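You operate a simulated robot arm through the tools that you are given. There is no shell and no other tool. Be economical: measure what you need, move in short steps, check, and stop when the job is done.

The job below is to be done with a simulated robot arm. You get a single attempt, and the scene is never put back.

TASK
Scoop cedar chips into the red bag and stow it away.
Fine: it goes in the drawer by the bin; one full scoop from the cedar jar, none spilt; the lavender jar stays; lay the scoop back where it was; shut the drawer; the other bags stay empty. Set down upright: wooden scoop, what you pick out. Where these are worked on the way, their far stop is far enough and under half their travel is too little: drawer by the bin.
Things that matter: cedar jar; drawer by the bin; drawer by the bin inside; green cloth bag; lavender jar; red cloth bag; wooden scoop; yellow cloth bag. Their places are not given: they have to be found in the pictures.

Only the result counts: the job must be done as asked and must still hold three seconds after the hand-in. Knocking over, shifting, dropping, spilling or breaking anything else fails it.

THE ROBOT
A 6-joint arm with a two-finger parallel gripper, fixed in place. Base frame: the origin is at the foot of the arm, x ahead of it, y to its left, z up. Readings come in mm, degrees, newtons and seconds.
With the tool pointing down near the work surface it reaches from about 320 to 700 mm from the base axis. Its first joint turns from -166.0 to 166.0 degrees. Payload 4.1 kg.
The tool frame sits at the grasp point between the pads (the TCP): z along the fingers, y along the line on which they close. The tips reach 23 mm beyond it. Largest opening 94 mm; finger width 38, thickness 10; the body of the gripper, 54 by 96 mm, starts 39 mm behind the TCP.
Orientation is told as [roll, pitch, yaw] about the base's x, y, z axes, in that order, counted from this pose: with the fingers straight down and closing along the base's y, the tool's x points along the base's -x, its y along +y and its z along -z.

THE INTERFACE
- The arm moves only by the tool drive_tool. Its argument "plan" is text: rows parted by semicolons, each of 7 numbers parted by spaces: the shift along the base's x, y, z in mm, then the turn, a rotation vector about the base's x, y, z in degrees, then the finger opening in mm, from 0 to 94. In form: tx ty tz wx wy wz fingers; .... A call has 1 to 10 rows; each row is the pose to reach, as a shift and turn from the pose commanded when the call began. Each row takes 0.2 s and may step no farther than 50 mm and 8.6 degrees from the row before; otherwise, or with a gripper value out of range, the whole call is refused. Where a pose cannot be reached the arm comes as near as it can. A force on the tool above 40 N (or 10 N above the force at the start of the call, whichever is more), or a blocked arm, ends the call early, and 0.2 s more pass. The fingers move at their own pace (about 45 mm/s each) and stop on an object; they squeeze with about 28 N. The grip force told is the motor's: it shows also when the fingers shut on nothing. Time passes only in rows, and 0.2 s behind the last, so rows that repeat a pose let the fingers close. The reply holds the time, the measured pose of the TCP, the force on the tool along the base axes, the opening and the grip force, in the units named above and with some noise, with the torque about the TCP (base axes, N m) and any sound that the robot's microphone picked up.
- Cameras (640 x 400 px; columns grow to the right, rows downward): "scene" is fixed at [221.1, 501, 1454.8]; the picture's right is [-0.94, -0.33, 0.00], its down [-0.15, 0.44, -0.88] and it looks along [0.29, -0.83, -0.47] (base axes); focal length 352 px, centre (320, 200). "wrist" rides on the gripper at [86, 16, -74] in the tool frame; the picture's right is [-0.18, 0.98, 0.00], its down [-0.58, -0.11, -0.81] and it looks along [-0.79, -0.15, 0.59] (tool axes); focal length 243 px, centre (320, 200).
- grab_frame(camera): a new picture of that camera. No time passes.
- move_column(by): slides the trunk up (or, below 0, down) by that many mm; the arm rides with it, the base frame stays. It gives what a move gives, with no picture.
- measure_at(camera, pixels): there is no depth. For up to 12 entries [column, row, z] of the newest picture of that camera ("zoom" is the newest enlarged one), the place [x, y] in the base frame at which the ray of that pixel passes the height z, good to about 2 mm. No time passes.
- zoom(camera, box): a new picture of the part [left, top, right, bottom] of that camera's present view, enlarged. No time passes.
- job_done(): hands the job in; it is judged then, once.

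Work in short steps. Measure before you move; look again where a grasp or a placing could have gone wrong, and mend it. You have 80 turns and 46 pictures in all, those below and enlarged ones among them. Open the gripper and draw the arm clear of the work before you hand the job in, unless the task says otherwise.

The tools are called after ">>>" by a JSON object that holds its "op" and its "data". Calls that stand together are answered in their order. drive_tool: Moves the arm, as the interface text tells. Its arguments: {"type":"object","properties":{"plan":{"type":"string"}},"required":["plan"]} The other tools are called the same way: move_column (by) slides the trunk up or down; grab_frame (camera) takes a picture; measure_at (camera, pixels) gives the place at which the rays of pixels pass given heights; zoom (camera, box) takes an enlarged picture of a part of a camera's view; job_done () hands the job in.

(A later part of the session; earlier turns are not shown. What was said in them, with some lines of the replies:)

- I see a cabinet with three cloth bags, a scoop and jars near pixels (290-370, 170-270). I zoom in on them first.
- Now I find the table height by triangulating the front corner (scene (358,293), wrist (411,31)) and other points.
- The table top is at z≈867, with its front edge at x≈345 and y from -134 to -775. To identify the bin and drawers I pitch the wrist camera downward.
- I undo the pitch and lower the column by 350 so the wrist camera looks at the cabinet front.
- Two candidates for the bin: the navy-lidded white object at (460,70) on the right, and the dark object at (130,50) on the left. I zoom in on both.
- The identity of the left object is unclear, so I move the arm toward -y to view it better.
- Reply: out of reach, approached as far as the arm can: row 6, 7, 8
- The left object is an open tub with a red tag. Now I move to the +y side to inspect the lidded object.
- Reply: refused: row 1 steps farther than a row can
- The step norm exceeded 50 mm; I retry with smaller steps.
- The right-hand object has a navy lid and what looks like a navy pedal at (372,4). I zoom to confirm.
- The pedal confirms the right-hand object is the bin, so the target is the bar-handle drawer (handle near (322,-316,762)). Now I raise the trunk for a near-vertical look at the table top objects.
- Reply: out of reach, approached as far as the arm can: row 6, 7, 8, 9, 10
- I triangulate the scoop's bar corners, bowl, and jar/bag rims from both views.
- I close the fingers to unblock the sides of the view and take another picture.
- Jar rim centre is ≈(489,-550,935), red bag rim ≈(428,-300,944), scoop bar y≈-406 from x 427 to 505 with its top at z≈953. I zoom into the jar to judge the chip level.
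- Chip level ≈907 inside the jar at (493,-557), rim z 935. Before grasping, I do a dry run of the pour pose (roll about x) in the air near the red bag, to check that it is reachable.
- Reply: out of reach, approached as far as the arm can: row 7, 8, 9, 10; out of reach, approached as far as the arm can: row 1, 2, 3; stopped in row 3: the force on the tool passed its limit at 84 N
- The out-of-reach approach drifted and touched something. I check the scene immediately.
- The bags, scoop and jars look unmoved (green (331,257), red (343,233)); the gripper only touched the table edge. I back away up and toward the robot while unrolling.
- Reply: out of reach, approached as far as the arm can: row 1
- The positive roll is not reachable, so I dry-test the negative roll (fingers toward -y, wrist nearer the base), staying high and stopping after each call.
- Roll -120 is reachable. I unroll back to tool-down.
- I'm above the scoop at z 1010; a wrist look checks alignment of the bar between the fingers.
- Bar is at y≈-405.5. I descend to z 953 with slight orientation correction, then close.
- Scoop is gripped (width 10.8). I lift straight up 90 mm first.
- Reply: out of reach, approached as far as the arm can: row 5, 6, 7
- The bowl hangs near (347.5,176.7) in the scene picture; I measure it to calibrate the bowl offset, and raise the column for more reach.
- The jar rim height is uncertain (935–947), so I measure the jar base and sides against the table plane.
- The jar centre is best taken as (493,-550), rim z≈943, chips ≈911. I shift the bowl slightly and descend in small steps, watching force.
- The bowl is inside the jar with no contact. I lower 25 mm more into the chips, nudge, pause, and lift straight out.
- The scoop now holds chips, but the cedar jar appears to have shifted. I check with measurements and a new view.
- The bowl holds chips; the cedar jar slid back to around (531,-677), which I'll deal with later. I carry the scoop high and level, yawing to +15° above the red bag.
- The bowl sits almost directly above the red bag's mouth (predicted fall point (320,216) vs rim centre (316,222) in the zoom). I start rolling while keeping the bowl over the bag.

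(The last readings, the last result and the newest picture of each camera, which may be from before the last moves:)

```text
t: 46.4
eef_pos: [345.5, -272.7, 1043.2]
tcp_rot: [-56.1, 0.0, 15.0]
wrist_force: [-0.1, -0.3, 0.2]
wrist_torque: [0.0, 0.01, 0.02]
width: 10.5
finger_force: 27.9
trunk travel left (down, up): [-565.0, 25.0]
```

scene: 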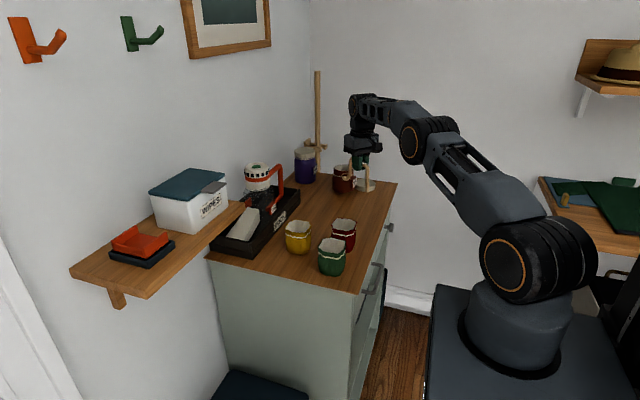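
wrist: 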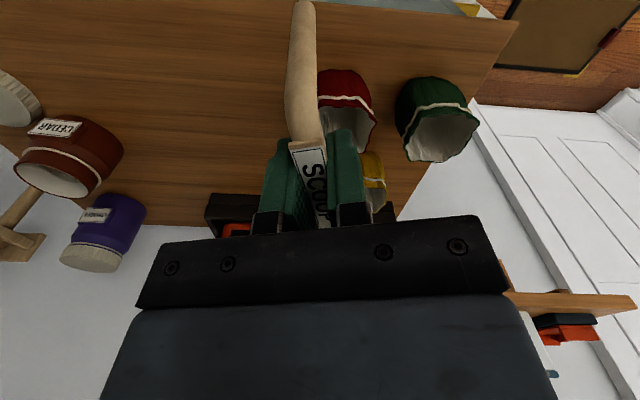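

>>> {"op": "drive_tool", "data": {"plan": "-0.8 3.4 -5.5 -5.8 -1.6 0 0; -1.6 6 -11 -11.6 -3.1 0 0; -2.2 8.8 -17.5 -17.4 -4.7 0 0; -2.8 10.8 -24.5 -23.2 -6.2 0 0; -3 11.2 -31 -29 -7.8 0 0; -3 11.5 -37 -34.8 -9.3 0 0; -3 11.7 -43 -40.6 -10.9 0 0; -2.9 11 -46 -46.4 -12.4 0 0; -2.8 10.5 -48 -51.2 -13.7 0 0; -2.8 10.5 -48 -51.2 -13.7 0 0"}}

>>> {"op": "zoom", "data": {"camera": "scene", "box": [300, 170, 400, 270]}}

```text
t: 48.6
eef_pos: [343.4, -262.1, 997.1]
tcp_rot: [-109.1, 0.0, 15.0]
wrist_force: [-0.4, 0.1, -0.7]
wrist_torque: [0.03, 0.02, -0.01]
width: 10.8
finger_force: 28.3
trunk travel left (down, up): [-565.0, 25.0]
```

```text
4.00 times, centred on (350, 220) of scene
```

zoom: 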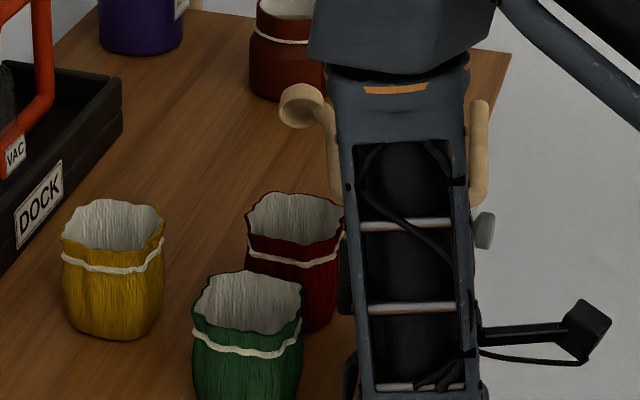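

The bowl at (300,100) in the zoom looks empty and nothing is spilled. I roll back along the same path, rising.

>>> {"op": "drive_tool", "data": {"plan": "0 0 10 8 2.1 0 0; 0 0 20 15.9 4.2 0 0; 0 -1 32 23.7 6.3 0 0; 0 -2 45 31.4 8.4 0 0; 0 -4 56 39.1 10.5 0 0; 2 -8 64 46.8 12.6 0 0; 4 -14 70 54.6 14.6 0 0; 6 -22 76 62.3 16.7 0 0; 8 -30 82 70 18.8 0 0; 10 -38 88 77.7 20.8 0 0"}}

>>> {"op": "drive_tool", "data": {"plan": "2 -8 5 7.7 2.1 0 0; 4 -16 5 15.5 4.1 0 0; 6 -24 5 23.2 6.2 0 0; 6 -24 5 27.7 7.4 0 0; 6 -24 5 27.7 7.4 0 0"}}

```text
t: 50.8
eef_pos: [352.3, -300.0, 1085.3]
tcp_rot: [-28.6, 0.0, 15.0]
wrist_force: [0.0, 0.4, -1.9]
wrist_torque: [-0.01, -0.01, 0.02]
width: 10.8
finger_force: 27.9
trunk travel left (down, up): [-565.0, 25.0]
```

```text
t: 52.0
eef_pos: [357.0, -323.7, 1089.4]
tcp_rot: [0.2, 0.0, 15.0]
wrist_force: [0.5, -0.1, 0.0]
wrist_torque: [-0.01, 0.02, 0.01]
width: 10.8
finger_force: 28.3
trunk travel left (down, up): [-565.0, 25.0]
```

Now back over the scoop's original spot at yaw 0.

>>> {"op": "drive_tool", "data": {"plan": "25 -20 0 -0.2 0 -5 0; 55 -40 0 -0.2 0 -10 0; 80 -60 -10 -0.2 0 -15 0; 99 -80.5 -35 -0.2 0 -15 0; 99 -80.5 -70 -0.2 0 -15 0; 99 -80.5 -100 -0.2 0 -15 0; 99 -80.5 -100 -0.2 0 -15 0"}}

```text
t: 53.6
eef_pos: [458.3, -405.7, 988.3]
tcp_rot: [-0.1, 0.0, 0.0]
wrist_force: [0.1, -0.6, 0.0]
wrist_torque: [0.01, 0.02, 0.01]
width: 10.6
finger_force: 28.2
trunk travel left (down, up): [-565.0, 25.0]
```

>>> {"op": "drive_tool", "data": {"plan": "-1.5 1 -15 0 0 0 0; -1.5 1 -28 0 0 0 0; -1.5 1 -33 0 0 0 0; -1.5 1 -33 0 0 0 0"}}

>>> {"op": "drive_tool", "data": {"plan": "0 0 0 0 0 0 0"}}

```text
t: 54.6
eef_pos: [455.9, -403.8, 957.2]
tcp_rot: [-0.2, 0.2, 0.1]
wrist_force: [0.4, -0.5, -0.4]
wrist_torque: [0.0, -0.02, 0.04]
width: 10.7
finger_force: 28.0
trunk travel left (down, up): [-565.0, 25.0]
```

```text
t: 55.0
eef_pos: [455.8, -403.6, 956.2]
tcp_rot: [-0.1, 0.1, 0.0]
wrist_force: [0.1, -0.2, -0.3]
wrist_torque: [-0.02, -0.01, 0.01]
width: 10.6
finger_force: 27.9
trunk travel left (down, up): [-565.0, 25.0]
```

Position matches the grasp pose; 4 mm remain. I lower in 1–2 mm steps, watching the contact force.

>>> {"op": "drive_tool", "data": {"plan": "0 0 -1.5 0 0 0 0; 0 0 -3 0 0 0 0; 0 0 -4 0 0 0 0; 0 0 -4 0 0 0 0"}}

```text
t: 56.0
eef_pos: [455.4, -404.0, 954.8]
tcp_rot: [-0.2, -0.1, 0.1]
wrist_force: [-1.8, 0.1, 10.5]
wrist_torque: [-0.02, -0.57, -0.01]
width: 10.6
finger_force: 27.8
trunk travel left (down, up): [-565.0, 25.0]
```

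The scoop has touched down (10 N). I open the fingers and rise.

>>> {"op": "drive_tool", "data": {"plan": "0 0 0 0 0 0 20; 0 0 0 0 0 0 40; 0 0 0 0 0 0 60; 0 0 0 0 0 0 60; 0 0 30 0 0 0 60; 0 0 70 0 0 0 60; 0 0 110 0 0 0 60"}}

>>> {"op": "zoom", "data": {"camera": "scene", "box": [290, 150, 410, 270]}}

>>> {"op": "grab_frame", "data": {"camera": "wrist"}}

```text
t: 57.6
eef_pos: [458.9, -403.6, 1062.3]
tcp_rot: [-0.2, 0.1, -0.1]
wrist_force: [0.6, 0.6, 0.5]
wrist_torque: [0.0, 0.04, 0.0]
width: 60.1
finger_force: 0.0
trunk travel left (down, up): [-565.0, 25.0]
```

```text
3.33 times, centred on (350, 210) of scene
```

zoom: 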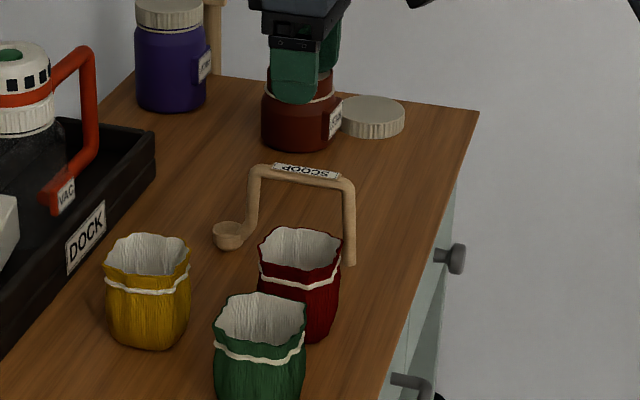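

```text
8 pictures are left
```

wrist: 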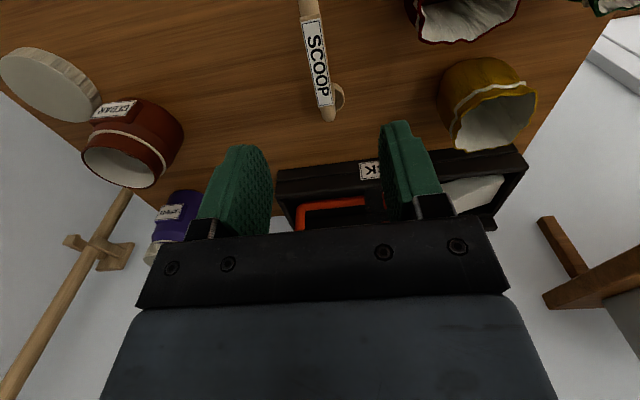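

The scoop stands where it was. I measure where the cedar jar now is.

>>> {"op": "measure_at", "data": {"camera": "wrist", "pixels": [[124, 162, 943], [83, 155, 943], [168, 165, 943], [120, 137, 943], [128, 188, 943], [145, 110, 900], [185, 125, 900], [40, 85, 868]]}}

>>> {"op": "measure_at", "data": {"camera": "scene", "pixels": [[339.5, 192, 868], [339.5, 170, 943]]}}

```text
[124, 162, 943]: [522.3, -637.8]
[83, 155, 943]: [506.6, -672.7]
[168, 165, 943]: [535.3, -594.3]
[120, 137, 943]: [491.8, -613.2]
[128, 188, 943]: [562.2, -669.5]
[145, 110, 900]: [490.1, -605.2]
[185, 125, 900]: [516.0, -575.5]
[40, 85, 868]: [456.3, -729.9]
```

```text
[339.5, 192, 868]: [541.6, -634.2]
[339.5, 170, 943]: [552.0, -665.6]
```

Next I set up for the drawer: retreat in front of the cabinet while yawing toward -90°, staying above everything.

>>> {"op": "drive_tool", "data": {"plan": "-20 7 0 0 0 -8 60; -50 18 0 0 0 -16 60; -85 30 0 0 0 -24 60; -120 44 0 0 0 -32 60; -155 56 0 0 0 -40 60; -185 66 0 0 0 -48 60; -206 74 0 0 0 -56 60; -206 74 0 0 0 -64 60; -206 74 0 0 0 -72 60; -206 74 0 0 0 -80 60"}}

>>> {"op": "zoom", "data": {"camera": "scene", "box": [320, 150, 390, 220]}}

```text
t: 59.8
eef_pos: [251.4, -328.7, 1062.3]
tcp_rot: [-0.1, 0.0, -80.2]
wrist_force: [0.9, 0.1, -0.9]
wrist_torque: [0.01, 0.02, -0.01]
width: 59.7
finger_force: 0.1
trunk travel left (down, up): [-565.0, 25.0]
```

```text
5.71 times, centred on (355, 185) of scene
```

zoom: 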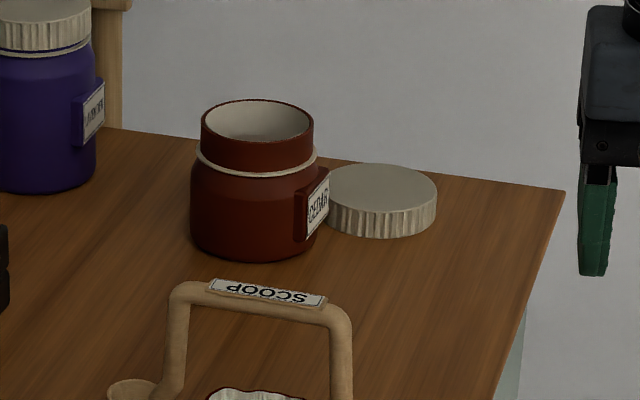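

>>> {"op": "measure_at", "data": {"camera": "zoom", "pixels": [[253, 262, 868], [258, 121, 943], [258, 121, 950], [202, 121, 943], [314, 127, 943], [383, 237, 868], [380, 180, 893], [190, 240, 868], [320, 245, 868]]}}

```text
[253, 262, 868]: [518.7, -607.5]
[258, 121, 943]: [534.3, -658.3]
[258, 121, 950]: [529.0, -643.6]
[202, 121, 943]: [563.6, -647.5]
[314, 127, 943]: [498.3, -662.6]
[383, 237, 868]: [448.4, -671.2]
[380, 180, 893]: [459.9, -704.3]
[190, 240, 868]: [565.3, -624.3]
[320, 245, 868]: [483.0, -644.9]
```

Jar rests upright at ≈(526,-643); I will return it after the main job. Now I finish the yaw and pitch the tool toward horizontal for the drawer bar.

>>> {"op": "drive_tool", "data": {"plan": "0 0 0 0 0 -5 60; 0 0 0 0 0 -9.8 60"}}

>>> {"op": "drive_tool", "data": {"plan": "0 0 0 0 -8.5 0 60; 0 0 0 0 -17 0 60; 0 0 0 0 -25.5 0 60; 0 0 0 0 -34 0 60; 0 0 0 0 -42.5 0 60; 0 0 0 0 -51 0 60; 0 0 0 0 -59.5 0 60; 0 0 0 0 -68 0 60"}}

```text
t: 60.4
eef_pos: [251.1, -329.1, 1063.6]
tcp_rot: [-0.2, 0.1, -90.0]
wrist_force: [-0.3, -0.3, -0.1]
wrist_torque: [0.0, -0.01, -0.05]
width: 59.7
finger_force: 0.1
trunk travel left (down, up): [-565.0, 25.0]
```

```text
t: 62.2
eef_pos: [250.5, -329.2, 1063.4]
tcp_rot: [68.0, -0.3, -89.8]
wrist_force: [-0.6, 0.3, 0.5]
wrist_torque: [0.01, 0.0, -0.01]
width: 59.9
finger_force: 0.1
trunk travel left (down, up): [-565.0, 25.0]
```

Reachable. I complete pitch to 85° and lower the column by 300 in front of the drawer bar.

>>> {"op": "drive_tool", "data": {"plan": "0 0 0 0 -8.5 0 60; 0 10 0 0 -17 0 60; 0 10 0 0 -17 0 60"}}

>>> {"op": "move_column", "data": {"by": -300}}

>>> {"op": "grab_frame", "data": {"camera": "wrist"}}

```text
t: 63.0
eef_pos: [248.8, -320.3, 1061.9]
tcp_rot: [85.0, -0.2, -89.9]
wrist_force: [0.2, -0.9, 1.2]
wrist_torque: [-0.06, 0.0, 0.01]
width: 59.8
finger_force: 0.1
trunk travel left (down, up): [-565.0, 25.0]
```

```text
t: 66.0
eef_pos: [249.7, -318.9, 762.6]
tcp_rot: [84.8, -0.2, -89.9]
wrist_force: [-0.3, 0.6, 1.1]
wrist_torque: [-0.02, -0.02, 0.0]
width: 59.7
finger_force: 0.0
trunk travel left (down, up): [-265.0, 325.0]
```

```text
6 pictures are left
```

wrist: 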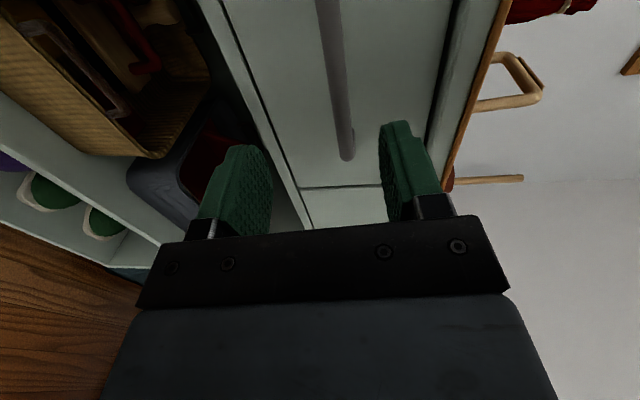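

The bar lies between the fingers at z≈766. I advance 58 mm in +x, raise 3 mm, then close.

>>> {"op": "drive_tool", "data": {"plan": "20 0 3 0 0 0 60; 40 0 3 0 0 0 60; 58 0 3 0 0 0 60; 58 0 3 0 0 0 60"}}

>>> {"op": "drive_tool", "data": {"plan": "0 0 0 0 0 0 30; 0 0 0 0 0 0 10; 0 0 0 0 0 0 0; 0 0 0 0 0 0 0; 0 0 0 0 0 0 0"}}

```text
t: 67.0
eef_pos: [307.5, -319.4, 765.8]
tcp_rot: [84.9, -0.1, -89.9]
wrist_force: [0.4, 0.2, -0.8]
wrist_torque: [-0.01, 0.0, 0.01]
width: 60.0
finger_force: 0.1
trunk travel left (down, up): [-265.0, 325.0]
```

```text
t: 68.3
eef_pos: [307.4, -319.3, 771.1]
tcp_rot: [85.7, -0.3, -89.8]
wrist_force: [1.6, 6.7, 15.0]
wrist_torque: [1.23, -0.31, -0.69]
width: 11.6
finger_force: 44.7
trunk travel left (down, up): [-265.0, 325.0]
stopped in row 5: the force on the tool passed its limit at 41 N (the readings are from after the stop); the commanded pose is now the measured one
```

The bar is gripped (11.6 mm). I pull toward -x.

>>> {"op": "drive_tool", "data": {"plan": "-10 0 0 0 0 0 0; -25 0 0 0 0 0 0; -45 0 0 0 0 0 0; -65 0 0 0 0 0 0; -85 0 0 0 0 0 0; -105 0 0 0 0 0 0; -105 0 0 0 0 0 0"}}

```text
t: 69.9
eef_pos: [200.4, -319.7, 770.3]
tcp_rot: [85.6, -0.3, -89.9]
wrist_force: [-0.9, 7.0, 25.7]
wrist_torque: [1.23, -0.36, -1.22]
width: 11.9
finger_force: 45.0
trunk travel left (down, up): [-265.0, 325.0]
```

>>> {"op": "drive_tool", "data": {"plan": "-20 0 0 0 0 0 0; -40 0 0 0 0 0 0; -60 0 0 0 0 0 0; -80 0 0 0 0 0 0; -95 0 0 0 0 0 0; -110 0 0 0 0 0 0; -125 0 0 0 0 0 0; -140 0 0 0 0 0 0"}}

>>> {"op": "grab_frame", "data": {"camera": "scene"}}

```text
t: 71.7
eef_pos: [61.3, -321.2, 770.9]
tcp_rot: [85.7, -0.4, -89.9]
wrist_force: [-1.0, -8.0, 37.6]
wrist_torque: [1.36, -0.68, 0.21]
width: 11.9
finger_force: 44.8
trunk travel left (down, up): [-265.0, 325.0]
```

```text
5 pictures are left
```

scene: 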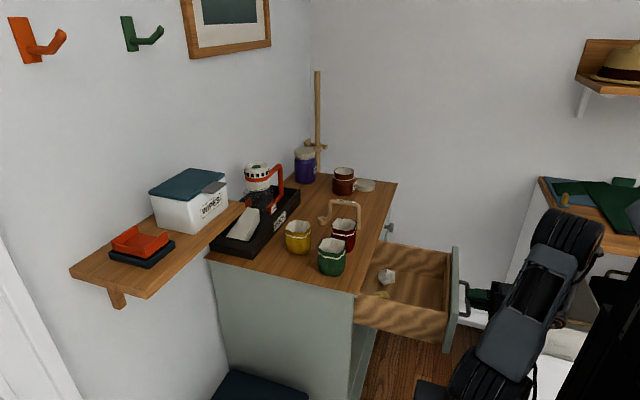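

The drawer is open about 246 mm (near (410,280)). I release the bar, withdraw and raise the column.

>>> {"op": "drive_tool", "data": {"plan": "0 0 0 0 0 0 30; 0 0 0 0 0 0 50; 0 0 0 0 0 0 60; 0 0 0 0 0 0 60; -20 0 0 0 0 0 60; -42 0 0 0 0 0 60; -42 0 0 0 0 0 60"}}

>>> {"op": "measure_at", "data": {"camera": "scene", "pixels": [[441, 349, 740], [457, 250, 840], [444, 348, 840], [388, 276, 760], [375, 245, 840], [357, 322, 760], [440, 300, 760], [400, 300, 760]]}}

```text
t: 73.3
eef_pos: [20.4, -319.5, 768.9]
tcp_rot: [85.5, -0.4, -89.9]
wrist_force: [-1.1, 0.3, 0.5]
wrist_torque: [0.0, -0.03, 0.0]
width: 60.1
finger_force: 0.1
trunk travel left (down, up): [-265.0, 325.0]
```

```text
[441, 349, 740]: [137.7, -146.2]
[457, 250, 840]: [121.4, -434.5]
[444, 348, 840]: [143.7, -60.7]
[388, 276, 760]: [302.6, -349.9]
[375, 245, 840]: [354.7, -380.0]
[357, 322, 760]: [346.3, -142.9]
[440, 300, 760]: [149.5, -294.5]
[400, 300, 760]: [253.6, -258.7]
```

>>> {"op": "move_column", "data": {"by": 320}}

>>> {"op": "zoom", "data": {"camera": "scene", "box": [330, 200, 490, 370]}}

```text
t: 76.5
eef_pos: [20.6, -320.3, 1088.8]
tcp_rot: [85.5, -0.4, -89.9]
wrist_force: [-0.1, 0.3, 0.3]
wrist_torque: [-0.01, 0.03, 0.03]
width: 59.9
finger_force: 0.1
trunk travel left (down, up): [-585.0, 5.0]
```

```text
2.35 times, centred on (410, 285) of scene
```

zoom: 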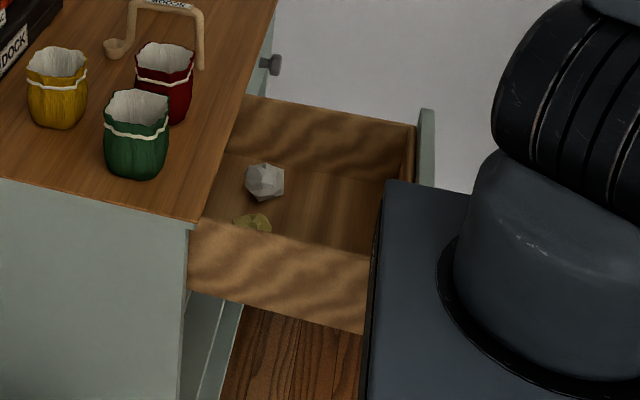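

>>> {"op": "measure_at", "data": {"camera": "zoom", "pixels": [[400, 180, 720], [400, 180, 740], [400, 180, 760], [412, 128, 820], [412, 128, 840], [248, 97, 820], [248, 97, 840], [372, 258, 820], [190, 222, 820], [264, 180, 750], [252, 224, 750], [330, 215, 740]]}}

```text
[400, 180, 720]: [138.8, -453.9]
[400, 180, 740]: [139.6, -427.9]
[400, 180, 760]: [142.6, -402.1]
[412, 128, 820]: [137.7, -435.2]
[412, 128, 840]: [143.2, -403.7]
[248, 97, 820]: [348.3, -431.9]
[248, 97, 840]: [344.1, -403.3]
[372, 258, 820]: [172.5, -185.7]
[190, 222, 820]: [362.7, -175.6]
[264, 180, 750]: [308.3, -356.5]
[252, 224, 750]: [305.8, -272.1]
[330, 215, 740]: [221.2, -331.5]
```

Drawer floor is ≈737, walls ≈820, items at (308,-356) and (306,-272); I'll place the bag near (238,-312). I rotate the tool back to vertical, moving forward.

>>> {"op": "drive_tool", "data": {"plan": "20 0 0 0 8.5 0 60; 40 0 0 0 17 0 60; 65 0 0 0 25.5 0 60; 90 0 0 0 34 0 60; 115 0 0 0 42.5 0 60; 140 0 0 0 51 0 60; 165 0 0 0 59.5 0 60; 190 0 0 0 68 0 60; 215 0 0 0 76.5 0 60; 235 0 0 0 85 0 60"}}

>>> {"op": "drive_tool", "data": {"plan": "5 0 -5 0 0 8.5 70; 15 2 -5 0 0 17 80; 30 4 -5 0 0 25.5 94; 45 6 -5 0 0 34 94; 60 8 -5 0 0 42.5 94; 75 10 -5 0 0 51 94; 95 12 -5 0 0 59.5 94; 120 14 -5 0 0 68 94; 145 16 -5 0 0 76.5 94; 170 18 -5 0 0 85 94"}}

```text
t: 78.7
eef_pos: [257.9, -321.5, 1089.3]
tcp_rot: [0.2, 0.0, -89.7]
wrist_force: [-0.8, -1.0, -1.1]
wrist_torque: [-0.02, 0.01, -0.01]
width: 60.0
finger_force: 0.1
trunk travel left (down, up): [-585.0, 5.0]
```

```text
t: 80.8
eef_pos: [427.6, -302.1, 1083.2]
tcp_rot: [0.3, 0.2, -4.5]
wrist_force: [-0.4, -0.6, 0.5]
wrist_torque: [0.01, 0.0, 0.02]
width: 93.8
finger_force: 0.1
trunk travel left (down, up): [-585.0, 5.0]
```

I descend to just above the bag rim and check alignment.

>>> {"op": "drive_tool", "data": {"plan": "2 0 -40 -0.3 -0.2 4.5 94; 2 0 -80 -0.3 -0.2 4.5 94; 2 0 -103 -0.3 -0.2 4.5 94; 2 0 -103 -0.3 -0.2 4.5 94"}}

>>> {"op": "grab_frame", "data": {"camera": "wrist"}}

```text
t: 81.8
eef_pos: [430.0, -301.3, 977.9]
tcp_rot: [0.1, -0.2, -0.1]
wrist_force: [0.0, -1.1, -0.2]
wrist_torque: [-0.01, -0.02, 0.01]
width: 94.0
finger_force: 0.1
trunk travel left (down, up): [-585.0, 5.0]
```

```text
3 pictures are left
```

wrist: 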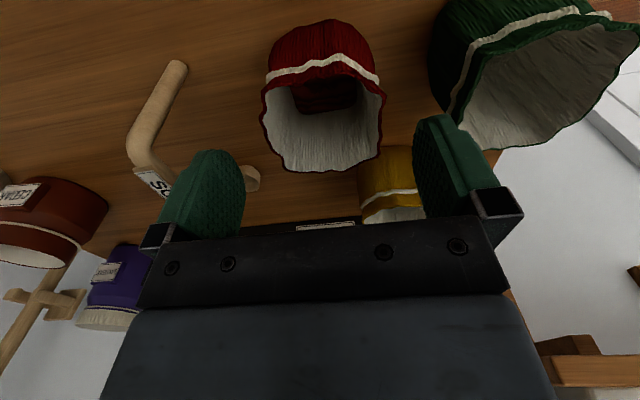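

Cedar chips are visible inside the red bag at (330,95). I measure its rim.

>>> {"op": "measure_at", "data": {"camera": "wrist", "pixels": [[262, 95, 944], [385, 95, 944], [328, 172, 944], [322, 60, 944], [267, 70, 925], [379, 72, 925]]}}

```text
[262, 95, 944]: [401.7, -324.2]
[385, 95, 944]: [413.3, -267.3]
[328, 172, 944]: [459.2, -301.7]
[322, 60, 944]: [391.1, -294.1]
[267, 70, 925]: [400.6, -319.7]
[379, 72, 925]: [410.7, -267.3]
```

Rim centre ≈(425,-297). I descend to z 918 there and close.

>>> {"op": "drive_tool", "data": {"plan": "-4 3.5 0 0 0 0 94; -4 3.5 -20 0 0 0 94; -4 3.5 -40 0 0 0 94; -4 3.5 -59 0 0 0 94; -4 3.5 -59 0 0 0 94"}}

>>> {"op": "drive_tool", "data": {"plan": "0 0 0 0 0 0 75; 0 0 0 0 0 0 66; 0 0 0 0 0 0 58; 0 0 0 0 0 0 50; 0 0 0 0 0 0 45; 0 0 0 0 0 0 45"}}

```text
t: 83.0
eef_pos: [425.6, -299.4, 920.4]
tcp_rot: [0.1, -0.2, -0.1]
wrist_force: [-0.3, -0.5, -0.1]
wrist_torque: [0.01, 0.04, -0.03]
width: 93.9
finger_force: 0.0
trunk travel left (down, up): [-585.0, 5.0]
```

```text
t: 84.5
eef_pos: [424.7, -299.3, 920.5]
tcp_rot: [0.1, -0.2, -0.1]
wrist_force: [0.4, -0.1, -0.5]
wrist_torque: [0.0, -0.01, -0.02]
width: 60.3
finger_force: 27.9
trunk travel left (down, up): [-585.0, 5.0]
```

Bag gripped (60 mm). I lift it and carry it over the drawer.

>>> {"op": "drive_tool", "data": {"plan": "0 0 15 0 0 0 45; 0 0 50 0 0 0 45; 0 0 80 0 0 0 45; -30 -2 85 0 0 0 45; -70 -5 85 0 0 0 45; -110 -8 85 0 0 0 45; -150 -10 85 0 0 0 45; -187 -13 85 0 0 0 45; -187 -13 85 0 0 0 45"}}

```text
t: 86.5
eef_pos: [237.7, -311.8, 1008.1]
tcp_rot: [0.1, -0.2, -0.1]
wrist_force: [0.0, 0.1, -0.4]
wrist_torque: [0.03, 0.02, 0.01]
width: 60.2
finger_force: 28.1
trunk travel left (down, up): [-585.0, 5.0]
```

I lower it into the drawer, stopping about 12 mm above the floor.

>>> {"op": "drive_tool", "data": {"plan": "0 0 -40 0 0 0 45; 0 0 -80 0 0 0 45; 0 0 -115 0 0 0 45; 0 0 -145 0 0 0 45; 0 0 -170 0 0 0 45; 0 0 -190 0 0 0 45; 0 0 -205 0 0 0 45; 0 0 -205 0 0 0 45"}}

>>> {"op": "zoom", "data": {"camera": "scene", "box": [330, 200, 490, 370]}}

```text
t: 88.2
eef_pos: [236.8, -311.9, 801.2]
tcp_rot: [0.1, -0.2, 0.0]
wrist_force: [-0.3, -0.5, 0.1]
wrist_torque: [0.02, 0.03, 0.01]
width: 60.3
finger_force: 27.9
trunk travel left (down, up): [-585.0, 5.0]
```

```text
2.35 times, centred on (410, 285) of scene
```

zoom: 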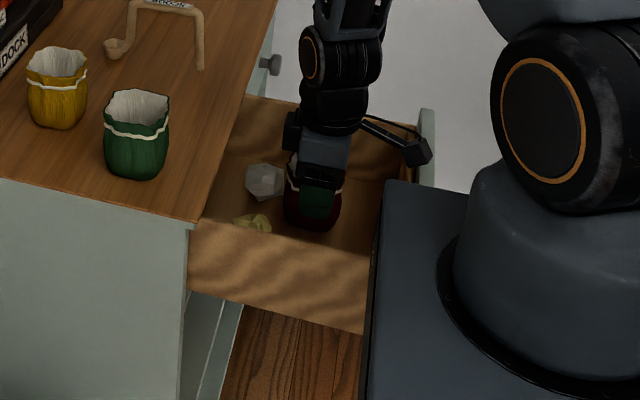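

The bag is in the clear area. I lower in small steps until contact.

>>> {"op": "drive_tool", "data": {"plan": "0 0 -3 0 0 0 45; 0 0 -6 0 0 0 45; 0 0 -8 0 0 0 45; 0 0 -10 0 0 0 45; 0 0 -11 0 0 0 45"}}

```text
t: 89.5
eef_pos: [237.6, -311.8, 790.4]
tcp_rot: [0.1, -0.2, -0.2]
wrist_force: [0.4, -0.5, -0.3]
wrist_torque: [-0.03, 0.01, 0.01]
width: 60.5
finger_force: 28.5
trunk travel left (down, up): [-585.0, 5.0]
```

>>> {"op": "drive_tool", "data": {"plan": "0 0 -1.5 0 0 0 45; 0 0 -3 0 0 0 45; 0 0 -4.5 0 0 0 45; 0 0 -6 0 0 0 45; 0 0 -6 0 0 0 45"}}

```text
t: 90.7
eef_pos: [237.8, -311.7, 784.6]
tcp_rot: [0.1, -0.2, -0.1]
wrist_force: [0.3, -0.3, 0.8]
wrist_torque: [0.0, 0.0, 0.02]
width: 60.3
finger_force: 28.3
trunk travel left (down, up): [-585.0, 5.0]
```

Still no contact; I continue down slowly.

>>> {"op": "drive_tool", "data": {"plan": "0 0 -1.5 0 0 0 45; 0 0 -3 0 0 0 45; 0 0 -4.5 0 0 0 45; 0 0 -6 0 0 0 45; 0 0 -7.5 0 0 0 45; 0 0 -9 0 0 0 45; 0 0 -10.5 0 0 0 45; 0 0 -12 0 0 0 45"}}

```text
t: 92.5
eef_pos: [237.3, -312.2, 773.6]
tcp_rot: [0.0, -0.3, 0.0]
wrist_force: [-0.9, 0.6, 27.9]
wrist_torque: [0.04, 0.0, 0.02]
width: 60.7
finger_force: 28.3
trunk travel left (down, up): [-585.0, 5.0]
```

Contact (28 N). I back off 1 mm, open and rise straight up.

>>> {"op": "drive_tool", "data": {"plan": "0 0 1.5 0 0 0 60; 0 0 1.5 0 0 0 75; 0 0 1.5 0 0 0 90; 0 0 1.5 0 0 0 92; 0 0 1.5 0 0 0 92; 0 0 25 0 0 0 92; 0 0 60 0 0 0 92; 0 0 105 0 0 0 92; 0 0 150 0 0 0 92; 0 0 195 0 0 0 92"}}

```text
t: 94.7
eef_pos: [236.8, -313.0, 970.3]
tcp_rot: [0.1, -0.2, -0.1]
wrist_force: [0.6, 0.1, 0.5]
wrist_torque: [0.02, -0.03, 0.03]
width: 91.9
finger_force: 0.1
trunk travel left (down, up): [-585.0, 5.0]
```

The bag stands in the drawer. Now I move in front of the drawer, fingers closing, to push it shut with the tool vertical.

>>> {"op": "drive_tool", "data": {"plan": "-40 -6 20 0 0 0 60; -85 -12 20 0 0 0 30; -130 -18 20 0 0 0 0; -170 -24 20 0 0 0 0; -202 -30 20 0 0 0 0; -202 -30 20 0 0 0 0"}}

```text
t: 96.0
eef_pos: [32.0, -341.9, 987.5]
tcp_rot: [0.0, -0.2, -0.1]
wrist_force: [-0.9, 0.1, -0.1]
wrist_torque: [0.04, -0.02, 0.02]
width: 0.1
finger_force: 27.7
trunk travel left (down, up): [-585.0, 5.0]
```

>>> {"op": "drive_tool", "data": {"plan": "0 0 -40 0 0 0 0; 0 0 -80 0 0 0 0; 0 0 -120 0 0 0 0; 0 0 -150 0 0 0 0; 0 0 -180 0 0 0 0; 0 0 -215 0 0 0 0; 0 0 -215 0 0 0 0"}}

```text
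t: 97.7
eef_pos: [35.9, -343.0, 774.2]
tcp_rot: [0.1, -0.2, 0.0]
wrist_force: [-0.7, 0.4, -0.1]
wrist_torque: [0.01, 0.03, 0.0]
width: 0.1
finger_force: 28.3
trunk travel left (down, up): [-585.0, 5.0]
```

Reached. I push the bar in +x gently.

>>> {"op": "drive_tool", "data": {"plan": "10 0 0 0 0 0 0; 20 0 0 0 0 0 0; 32 0 0 0 0 0 0; 46 0 0 0 0 0 0; 62 0 0 0 0 0 0; 80 0 0 0 0 0 0; 98 0 0 0 0 0 0; 116 0 0 0 0 0 0; 132 0 0 0 0 0 0; 145 0 0 0 0 0 0"}}

>>> {"op": "drive_tool", "data": {"plan": "12 0 0 0 0 0 0; 26 0 0 0 0 0 0; 42 0 0 0 0 0 0; 58 0 0 0 0 0 0; 72 0 0 0 0 0 0; 84 0 0 0 0 0 0; 94 0 0 0 0 0 0; 102 0 0 0 0 0 0; 106 0 0 0 0 0 0; 108 0 0 0 0 0 0"}}

```text
t: 99.8
eef_pos: [178.4, -341.7, 772.8]
tcp_rot: [0.1, -0.2, -0.1]
wrist_force: [-0.5, -0.6, 0.6]
wrist_torque: [-0.06, -0.02, 0.0]
width: 0.0
finger_force: 28.3
trunk travel left (down, up): [-585.0, 5.0]
```

```text
t: 102.0
eef_pos: [287.8, -343.5, 772.5]
tcp_rot: [0.1, -0.3, -0.2]
wrist_force: [-0.4, -0.9, -0.2]
wrist_torque: [-0.02, 0.02, 0.0]
width: 0.1
finger_force: 28.9
trunk travel left (down, up): [-585.0, 5.0]
```

No end resistance yet; I continue in small steps until contact with the stop.

>>> {"op": "drive_tool", "data": {"plan": "3 0 0 0 0 0 0; 6 0 0 0 0 0 0; 9 0 0 0 0 0 0; 12 0 0 0 0 0 0; 14 0 0 0 0 0 0; 16 0 0 0 0 0 0; 16 0 0 0 0 0 0"}}

```text
t: 103.7
eef_pos: [299.2, -341.0, 773.2]
tcp_rot: [0.5, -0.2, -0.3]
wrist_force: [-34.3, -16.7, 10.2]
wrist_torque: [0.07, -0.14, -0.12]
width: 0.0
finger_force: 28.3
trunk travel left (down, up): [-585.0, 5.0]
stopped in row 7: the force on the tool passed its limit at 41 N (the readings are from after the stop); the commanded pose is now the measured one
```

The drawer is fully shut against its stop. I retreat, rise and yaw toward the cedar jar, to try to return it to its original place.

>>> {"op": "drive_tool", "data": {"plan": "-30 0 0 0 0 0 0; -35 0 48 0 0 -8 20; -35 0 96 0 0 -16 40; -35 0 144 0 0 -24 60; -35 0 192 0 0 -32 80; -35 0 240 0 0 -40 94; -35 0 285 0 0 -48 94; -35 0 310 0.0 0 -50.7 94; -35 0 310 0.0 0 -50.7 94"}}

>>> {"op": "drive_tool", "data": {"plan": "26.2 -30.2 0 -4 -3.3 0 94; 52.4 -60.4 0 -8 -6.6 0 94; 78.6 -90.6 0 -12 -9.9 0 94; 104.8 -120.8 0 -16.1 -13.2 0 94; 131 -151 0 -20.1 -16.4 0 94; 157.2 -181.2 0 -24.1 -19.7 0 94; 183.4 -211.4 0 -28.1 -23 0 94; 209.6 -241.6 0 -32.2 -26.3 0 94; 235.8 -271.8 0 -36.2 -29.6 0 94; 255 -294 0 -40.2 -32.9 0 94"}}

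```text
t: 105.7
eef_pos: [268.3, -339.4, 1082.8]
tcp_rot: [0.2, 0.1, -50.8]
wrist_force: [0.6, 0.5, 0.1]
wrist_torque: [0.01, 0.02, -0.01]
width: 93.9
finger_force: 0.1
trunk travel left (down, up): [-585.0, 5.0]
```

```text
t: 107.9
eef_pos: [523.4, -634.0, 1081.8]
tcp_rot: [0.5, -51.9, -50.9]
wrist_force: [0.5, -0.2, -0.7]
wrist_torque: [0.05, 0.0, 0.02]
width: 93.9
finger_force: 0.1
trunk travel left (down, up): [-585.0, 5.0]
```

Reached (523,-634,1082) at 52° tilt. I look through the wrist camera to align with the jar.

>>> {"op": "grab_frame", "data": {"camera": "wrist"}}

```text
1 pictures are left
```

wrist: 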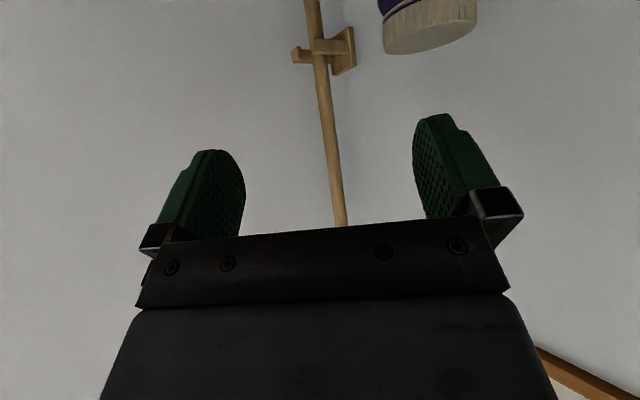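

The camera now looks above the jar. I nudge to (525,-643), lower the column 100 mm to hover over the rim, and use the last picture from the scene camera to verify.

>>> {"op": "drive_tool", "data": {"plan": "2 -8.7 0 0 0 0 94; 2 -8.7 0 0 0 0 94"}}

>>> {"op": "move_column", "data": {"by": -100}}

>>> {"op": "zoom", "data": {"camera": "scene", "box": [305, 140, 385, 210]}}

```text
t: 108.5
eef_pos: [524.4, -640.1, 1081.8]
tcp_rot: [0.4, -51.9, -50.9]
wrist_force: [-0.1, -1.2, 0.2]
wrist_torque: [-0.03, 0.0, -0.01]
width: 94.0
finger_force: 0.2
trunk travel left (down, up): [-585.0, 5.0]
```

```text
t: 109.8
eef_pos: [525.3, -639.9, 982.7]
tcp_rot: [0.4, -51.9, -50.8]
wrist_force: [0.0, 0.3, 0.6]
wrist_torque: [-0.01, -0.01, -0.01]
width: 94.0
finger_force: 0.0
trunk travel left (down, up): [-485.0, 105.0]
```

```text
5.71 times, centred on (345, 175) of scene
```

zoom: 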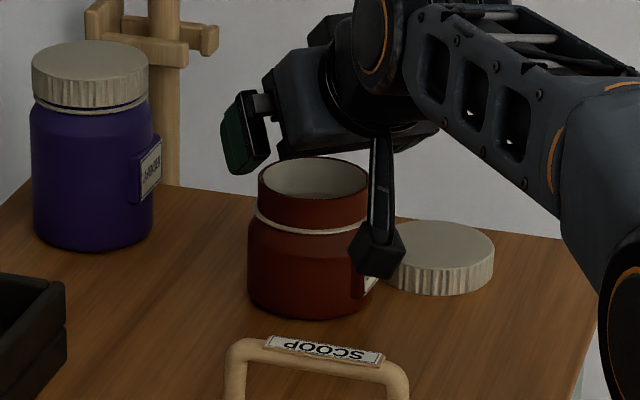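

I verify lateral alignment by measuring the visible finger and jar rim edges in this zoom.

>>> {"op": "measure_at", "data": {"camera": "zoom", "pixels": [[246, 135, 985], [268, 140, 985], [240, 170, 965], [258, 180, 947], [370, 185, 947], [313, 180, 947], [312, 319, 868]]}}

```text
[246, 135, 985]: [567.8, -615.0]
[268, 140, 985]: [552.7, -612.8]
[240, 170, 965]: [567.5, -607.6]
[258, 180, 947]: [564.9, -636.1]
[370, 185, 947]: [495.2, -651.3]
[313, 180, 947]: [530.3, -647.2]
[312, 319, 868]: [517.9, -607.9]
```

The finger and jar agree: lateral alignment is within 1 mm. I move 5 mm radially, lower 46 mm around the neck, and close.

>>> {"op": "drive_tool", "data": {"plan": "3 -4 0 0 0 0 94; 3 -4 0 0 0 0 94"}}

>>> {"op": "move_column", "data": {"by": -46}}

>>> {"op": "drive_tool", "data": {"plan": "0 0 0 0 0 0 84; 0 0 0 0 0 0 76; 0 0 0 0 0 0 68; 0 0 0 0 0 0 60; 0 0 0 0 0 0 55; 0 0 0 0 0 0 55"}}

```text
t: 110.4
eef_pos: [524.9, -640.0, 982.5]
tcp_rot: [0.4, -52.0, -50.8]
wrist_force: [0.2, 0.1, -0.3]
wrist_torque: [0.0, 0.03, -0.01]
width: 93.8
finger_force: 0.0
out of reach, approached as far as the arm can: row 1, 2
trunk travel left (down, up): [-485.0, 105.0]
```

```text
t: 111.3
eef_pos: [524.6, -640.8, 937.2]
tcp_rot: [0.4, -51.9, -50.9]
wrist_force: [0.3, 0.4, 0.5]
wrist_torque: [0.02, 0.0, 0.02]
width: 93.9
finger_force: 0.1
trunk travel left (down, up): [-439.0, 151.0]
```

```text
t: 112.7
eef_pos: [524.3, -639.7, 936.4]
tcp_rot: [0.4, -51.9, -50.8]
wrist_force: [0.5, 0.6, 0.8]
wrist_torque: [0.01, -0.1, -0.01]
width: 80.2
finger_force: 27.4
trunk travel left (down, up): [-439.0, 151.0]
5 turns are left
```

The jar is gripped (80 mm). I lift 3 mm, carry it back by (-32,+95), and lower it.

>>> {"op": "drive_tool", "data": {"plan": "0 0 3 0 0 0 55; -6 18 3 0 0 0 55; -13 38 3 0 0 0 55; -20 58 3 0 0 0 55; -26 78 3 0 0 0 55; -31 91 3 0 0 0 55; -32.4 95.5 3 0 0 0 55; -32.4 95.5 3 0 0 0 55; -32.4 95.5 1.2 0 0 0 55; -32.4 95.5 -0.3 0 0 0 55"}}

```text
t: 114.9
eef_pos: [491.2, -544.6, 940.8]
tcp_rot: [0.5, -52.4, -50.8]
wrist_force: [-0.8, -5.7, 21.7]
wrist_torque: [-0.14, -0.51, -0.15]
width: 78.5
finger_force: 27.7
trunk travel left (down, up): [-439.0, 151.0]
4 turns are left
```

The jar is on the table (22 N). I relax the pressing, open slowly, then raise straight up with the column.

>>> {"op": "drive_tool", "data": {"plan": "0 0 1 0 0 0 55; 0 0 2.5 0 0 0 55; 0 0 2.5 0 0 0 80; 0 0 2.5 0 0 0 84; 0 0 2.5 0 0 0 88; 0 0 2.5 0 0 0 94; 0 0 2.5 0 0 0 94; 0 0 2.5 0 0 0 94"}}

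>>> {"op": "move_column", "data": {"by": 145}}

```text
t: 116.7
eef_pos: [493.0, -545.2, 939.2]
tcp_rot: [0.4, -51.9, -50.7]
wrist_force: [-0.3, 0.1, 0.2]
wrist_torque: [0.02, 0.0, 0.01]
width: 94.0
finger_force: 0.0
trunk travel left (down, up): [-439.0, 151.0]
```

```text
t: 118.4
eef_pos: [492.9, -546.0, 1084.2]
tcp_rot: [0.4, -52.0, -50.7]
wrist_force: [-0.1, 0.2, 0.6]
wrist_torque: [-0.01, -0.01, -0.01]
width: 93.9
finger_force: 0.1
trunk travel left (down, up): [-584.0, 6.0]
3 turns are left
```

Released cleanly with no residual force. I draw the arm back clear of the work, at height.

>>> {"op": "drive_tool", "data": {"plan": "-28 30 5 0 0 0 94; -56 60 5 4 3.3 0 94; -84 90 5 8 6.6 0 94; -112 120 5 12 9.9 0 94; -140 150 5 16.1 13.2 0 94; -168 180 5 20.1 16.4 0 94; -196 205 5 24.1 19.7 0 94; -215 215 5 28.1 23 0 94"}}

```text
t: 120.2
eef_pos: [276.8, -330.2, 1089.5]
tcp_rot: [0.3, -15.5, -50.8]
wrist_force: [0.7, 0.1, -0.4]
wrist_torque: [0.0, -0.01, 0.02]
width: 94.0
finger_force: 0.0
trunk travel left (down, up): [-584.0, 6.0]
2 turns are left
```

The arm is clear with the gripper open, so I hand the job in.

>>> {"op": "job_done", "data": {}}

```text
The job is handed in.
```

I handed the job in with the red bag standing in the drawer by the bin. It holds one scoop of cedar chips, and the drawer is shut against its stop.

- **Scoop:** it is back upright where it stood. In the pictures I took I saw no chips spilled.
- **Cedar jar:** while I was lifting the scoop out, the jar slid about 100 mm across the table. I gripped it by the neck and put it back at its original spot. I had no pictures left to check that it landed exactly there or upright; the release showed no leftover force.
- **Table contact:** during an early dry run the gripper hit what was probably the table edge, with a force of 84 N. The picture afterwards showed nothing moved.
- **Other items:** I never touched the lavender jar or the green and yellow bags.
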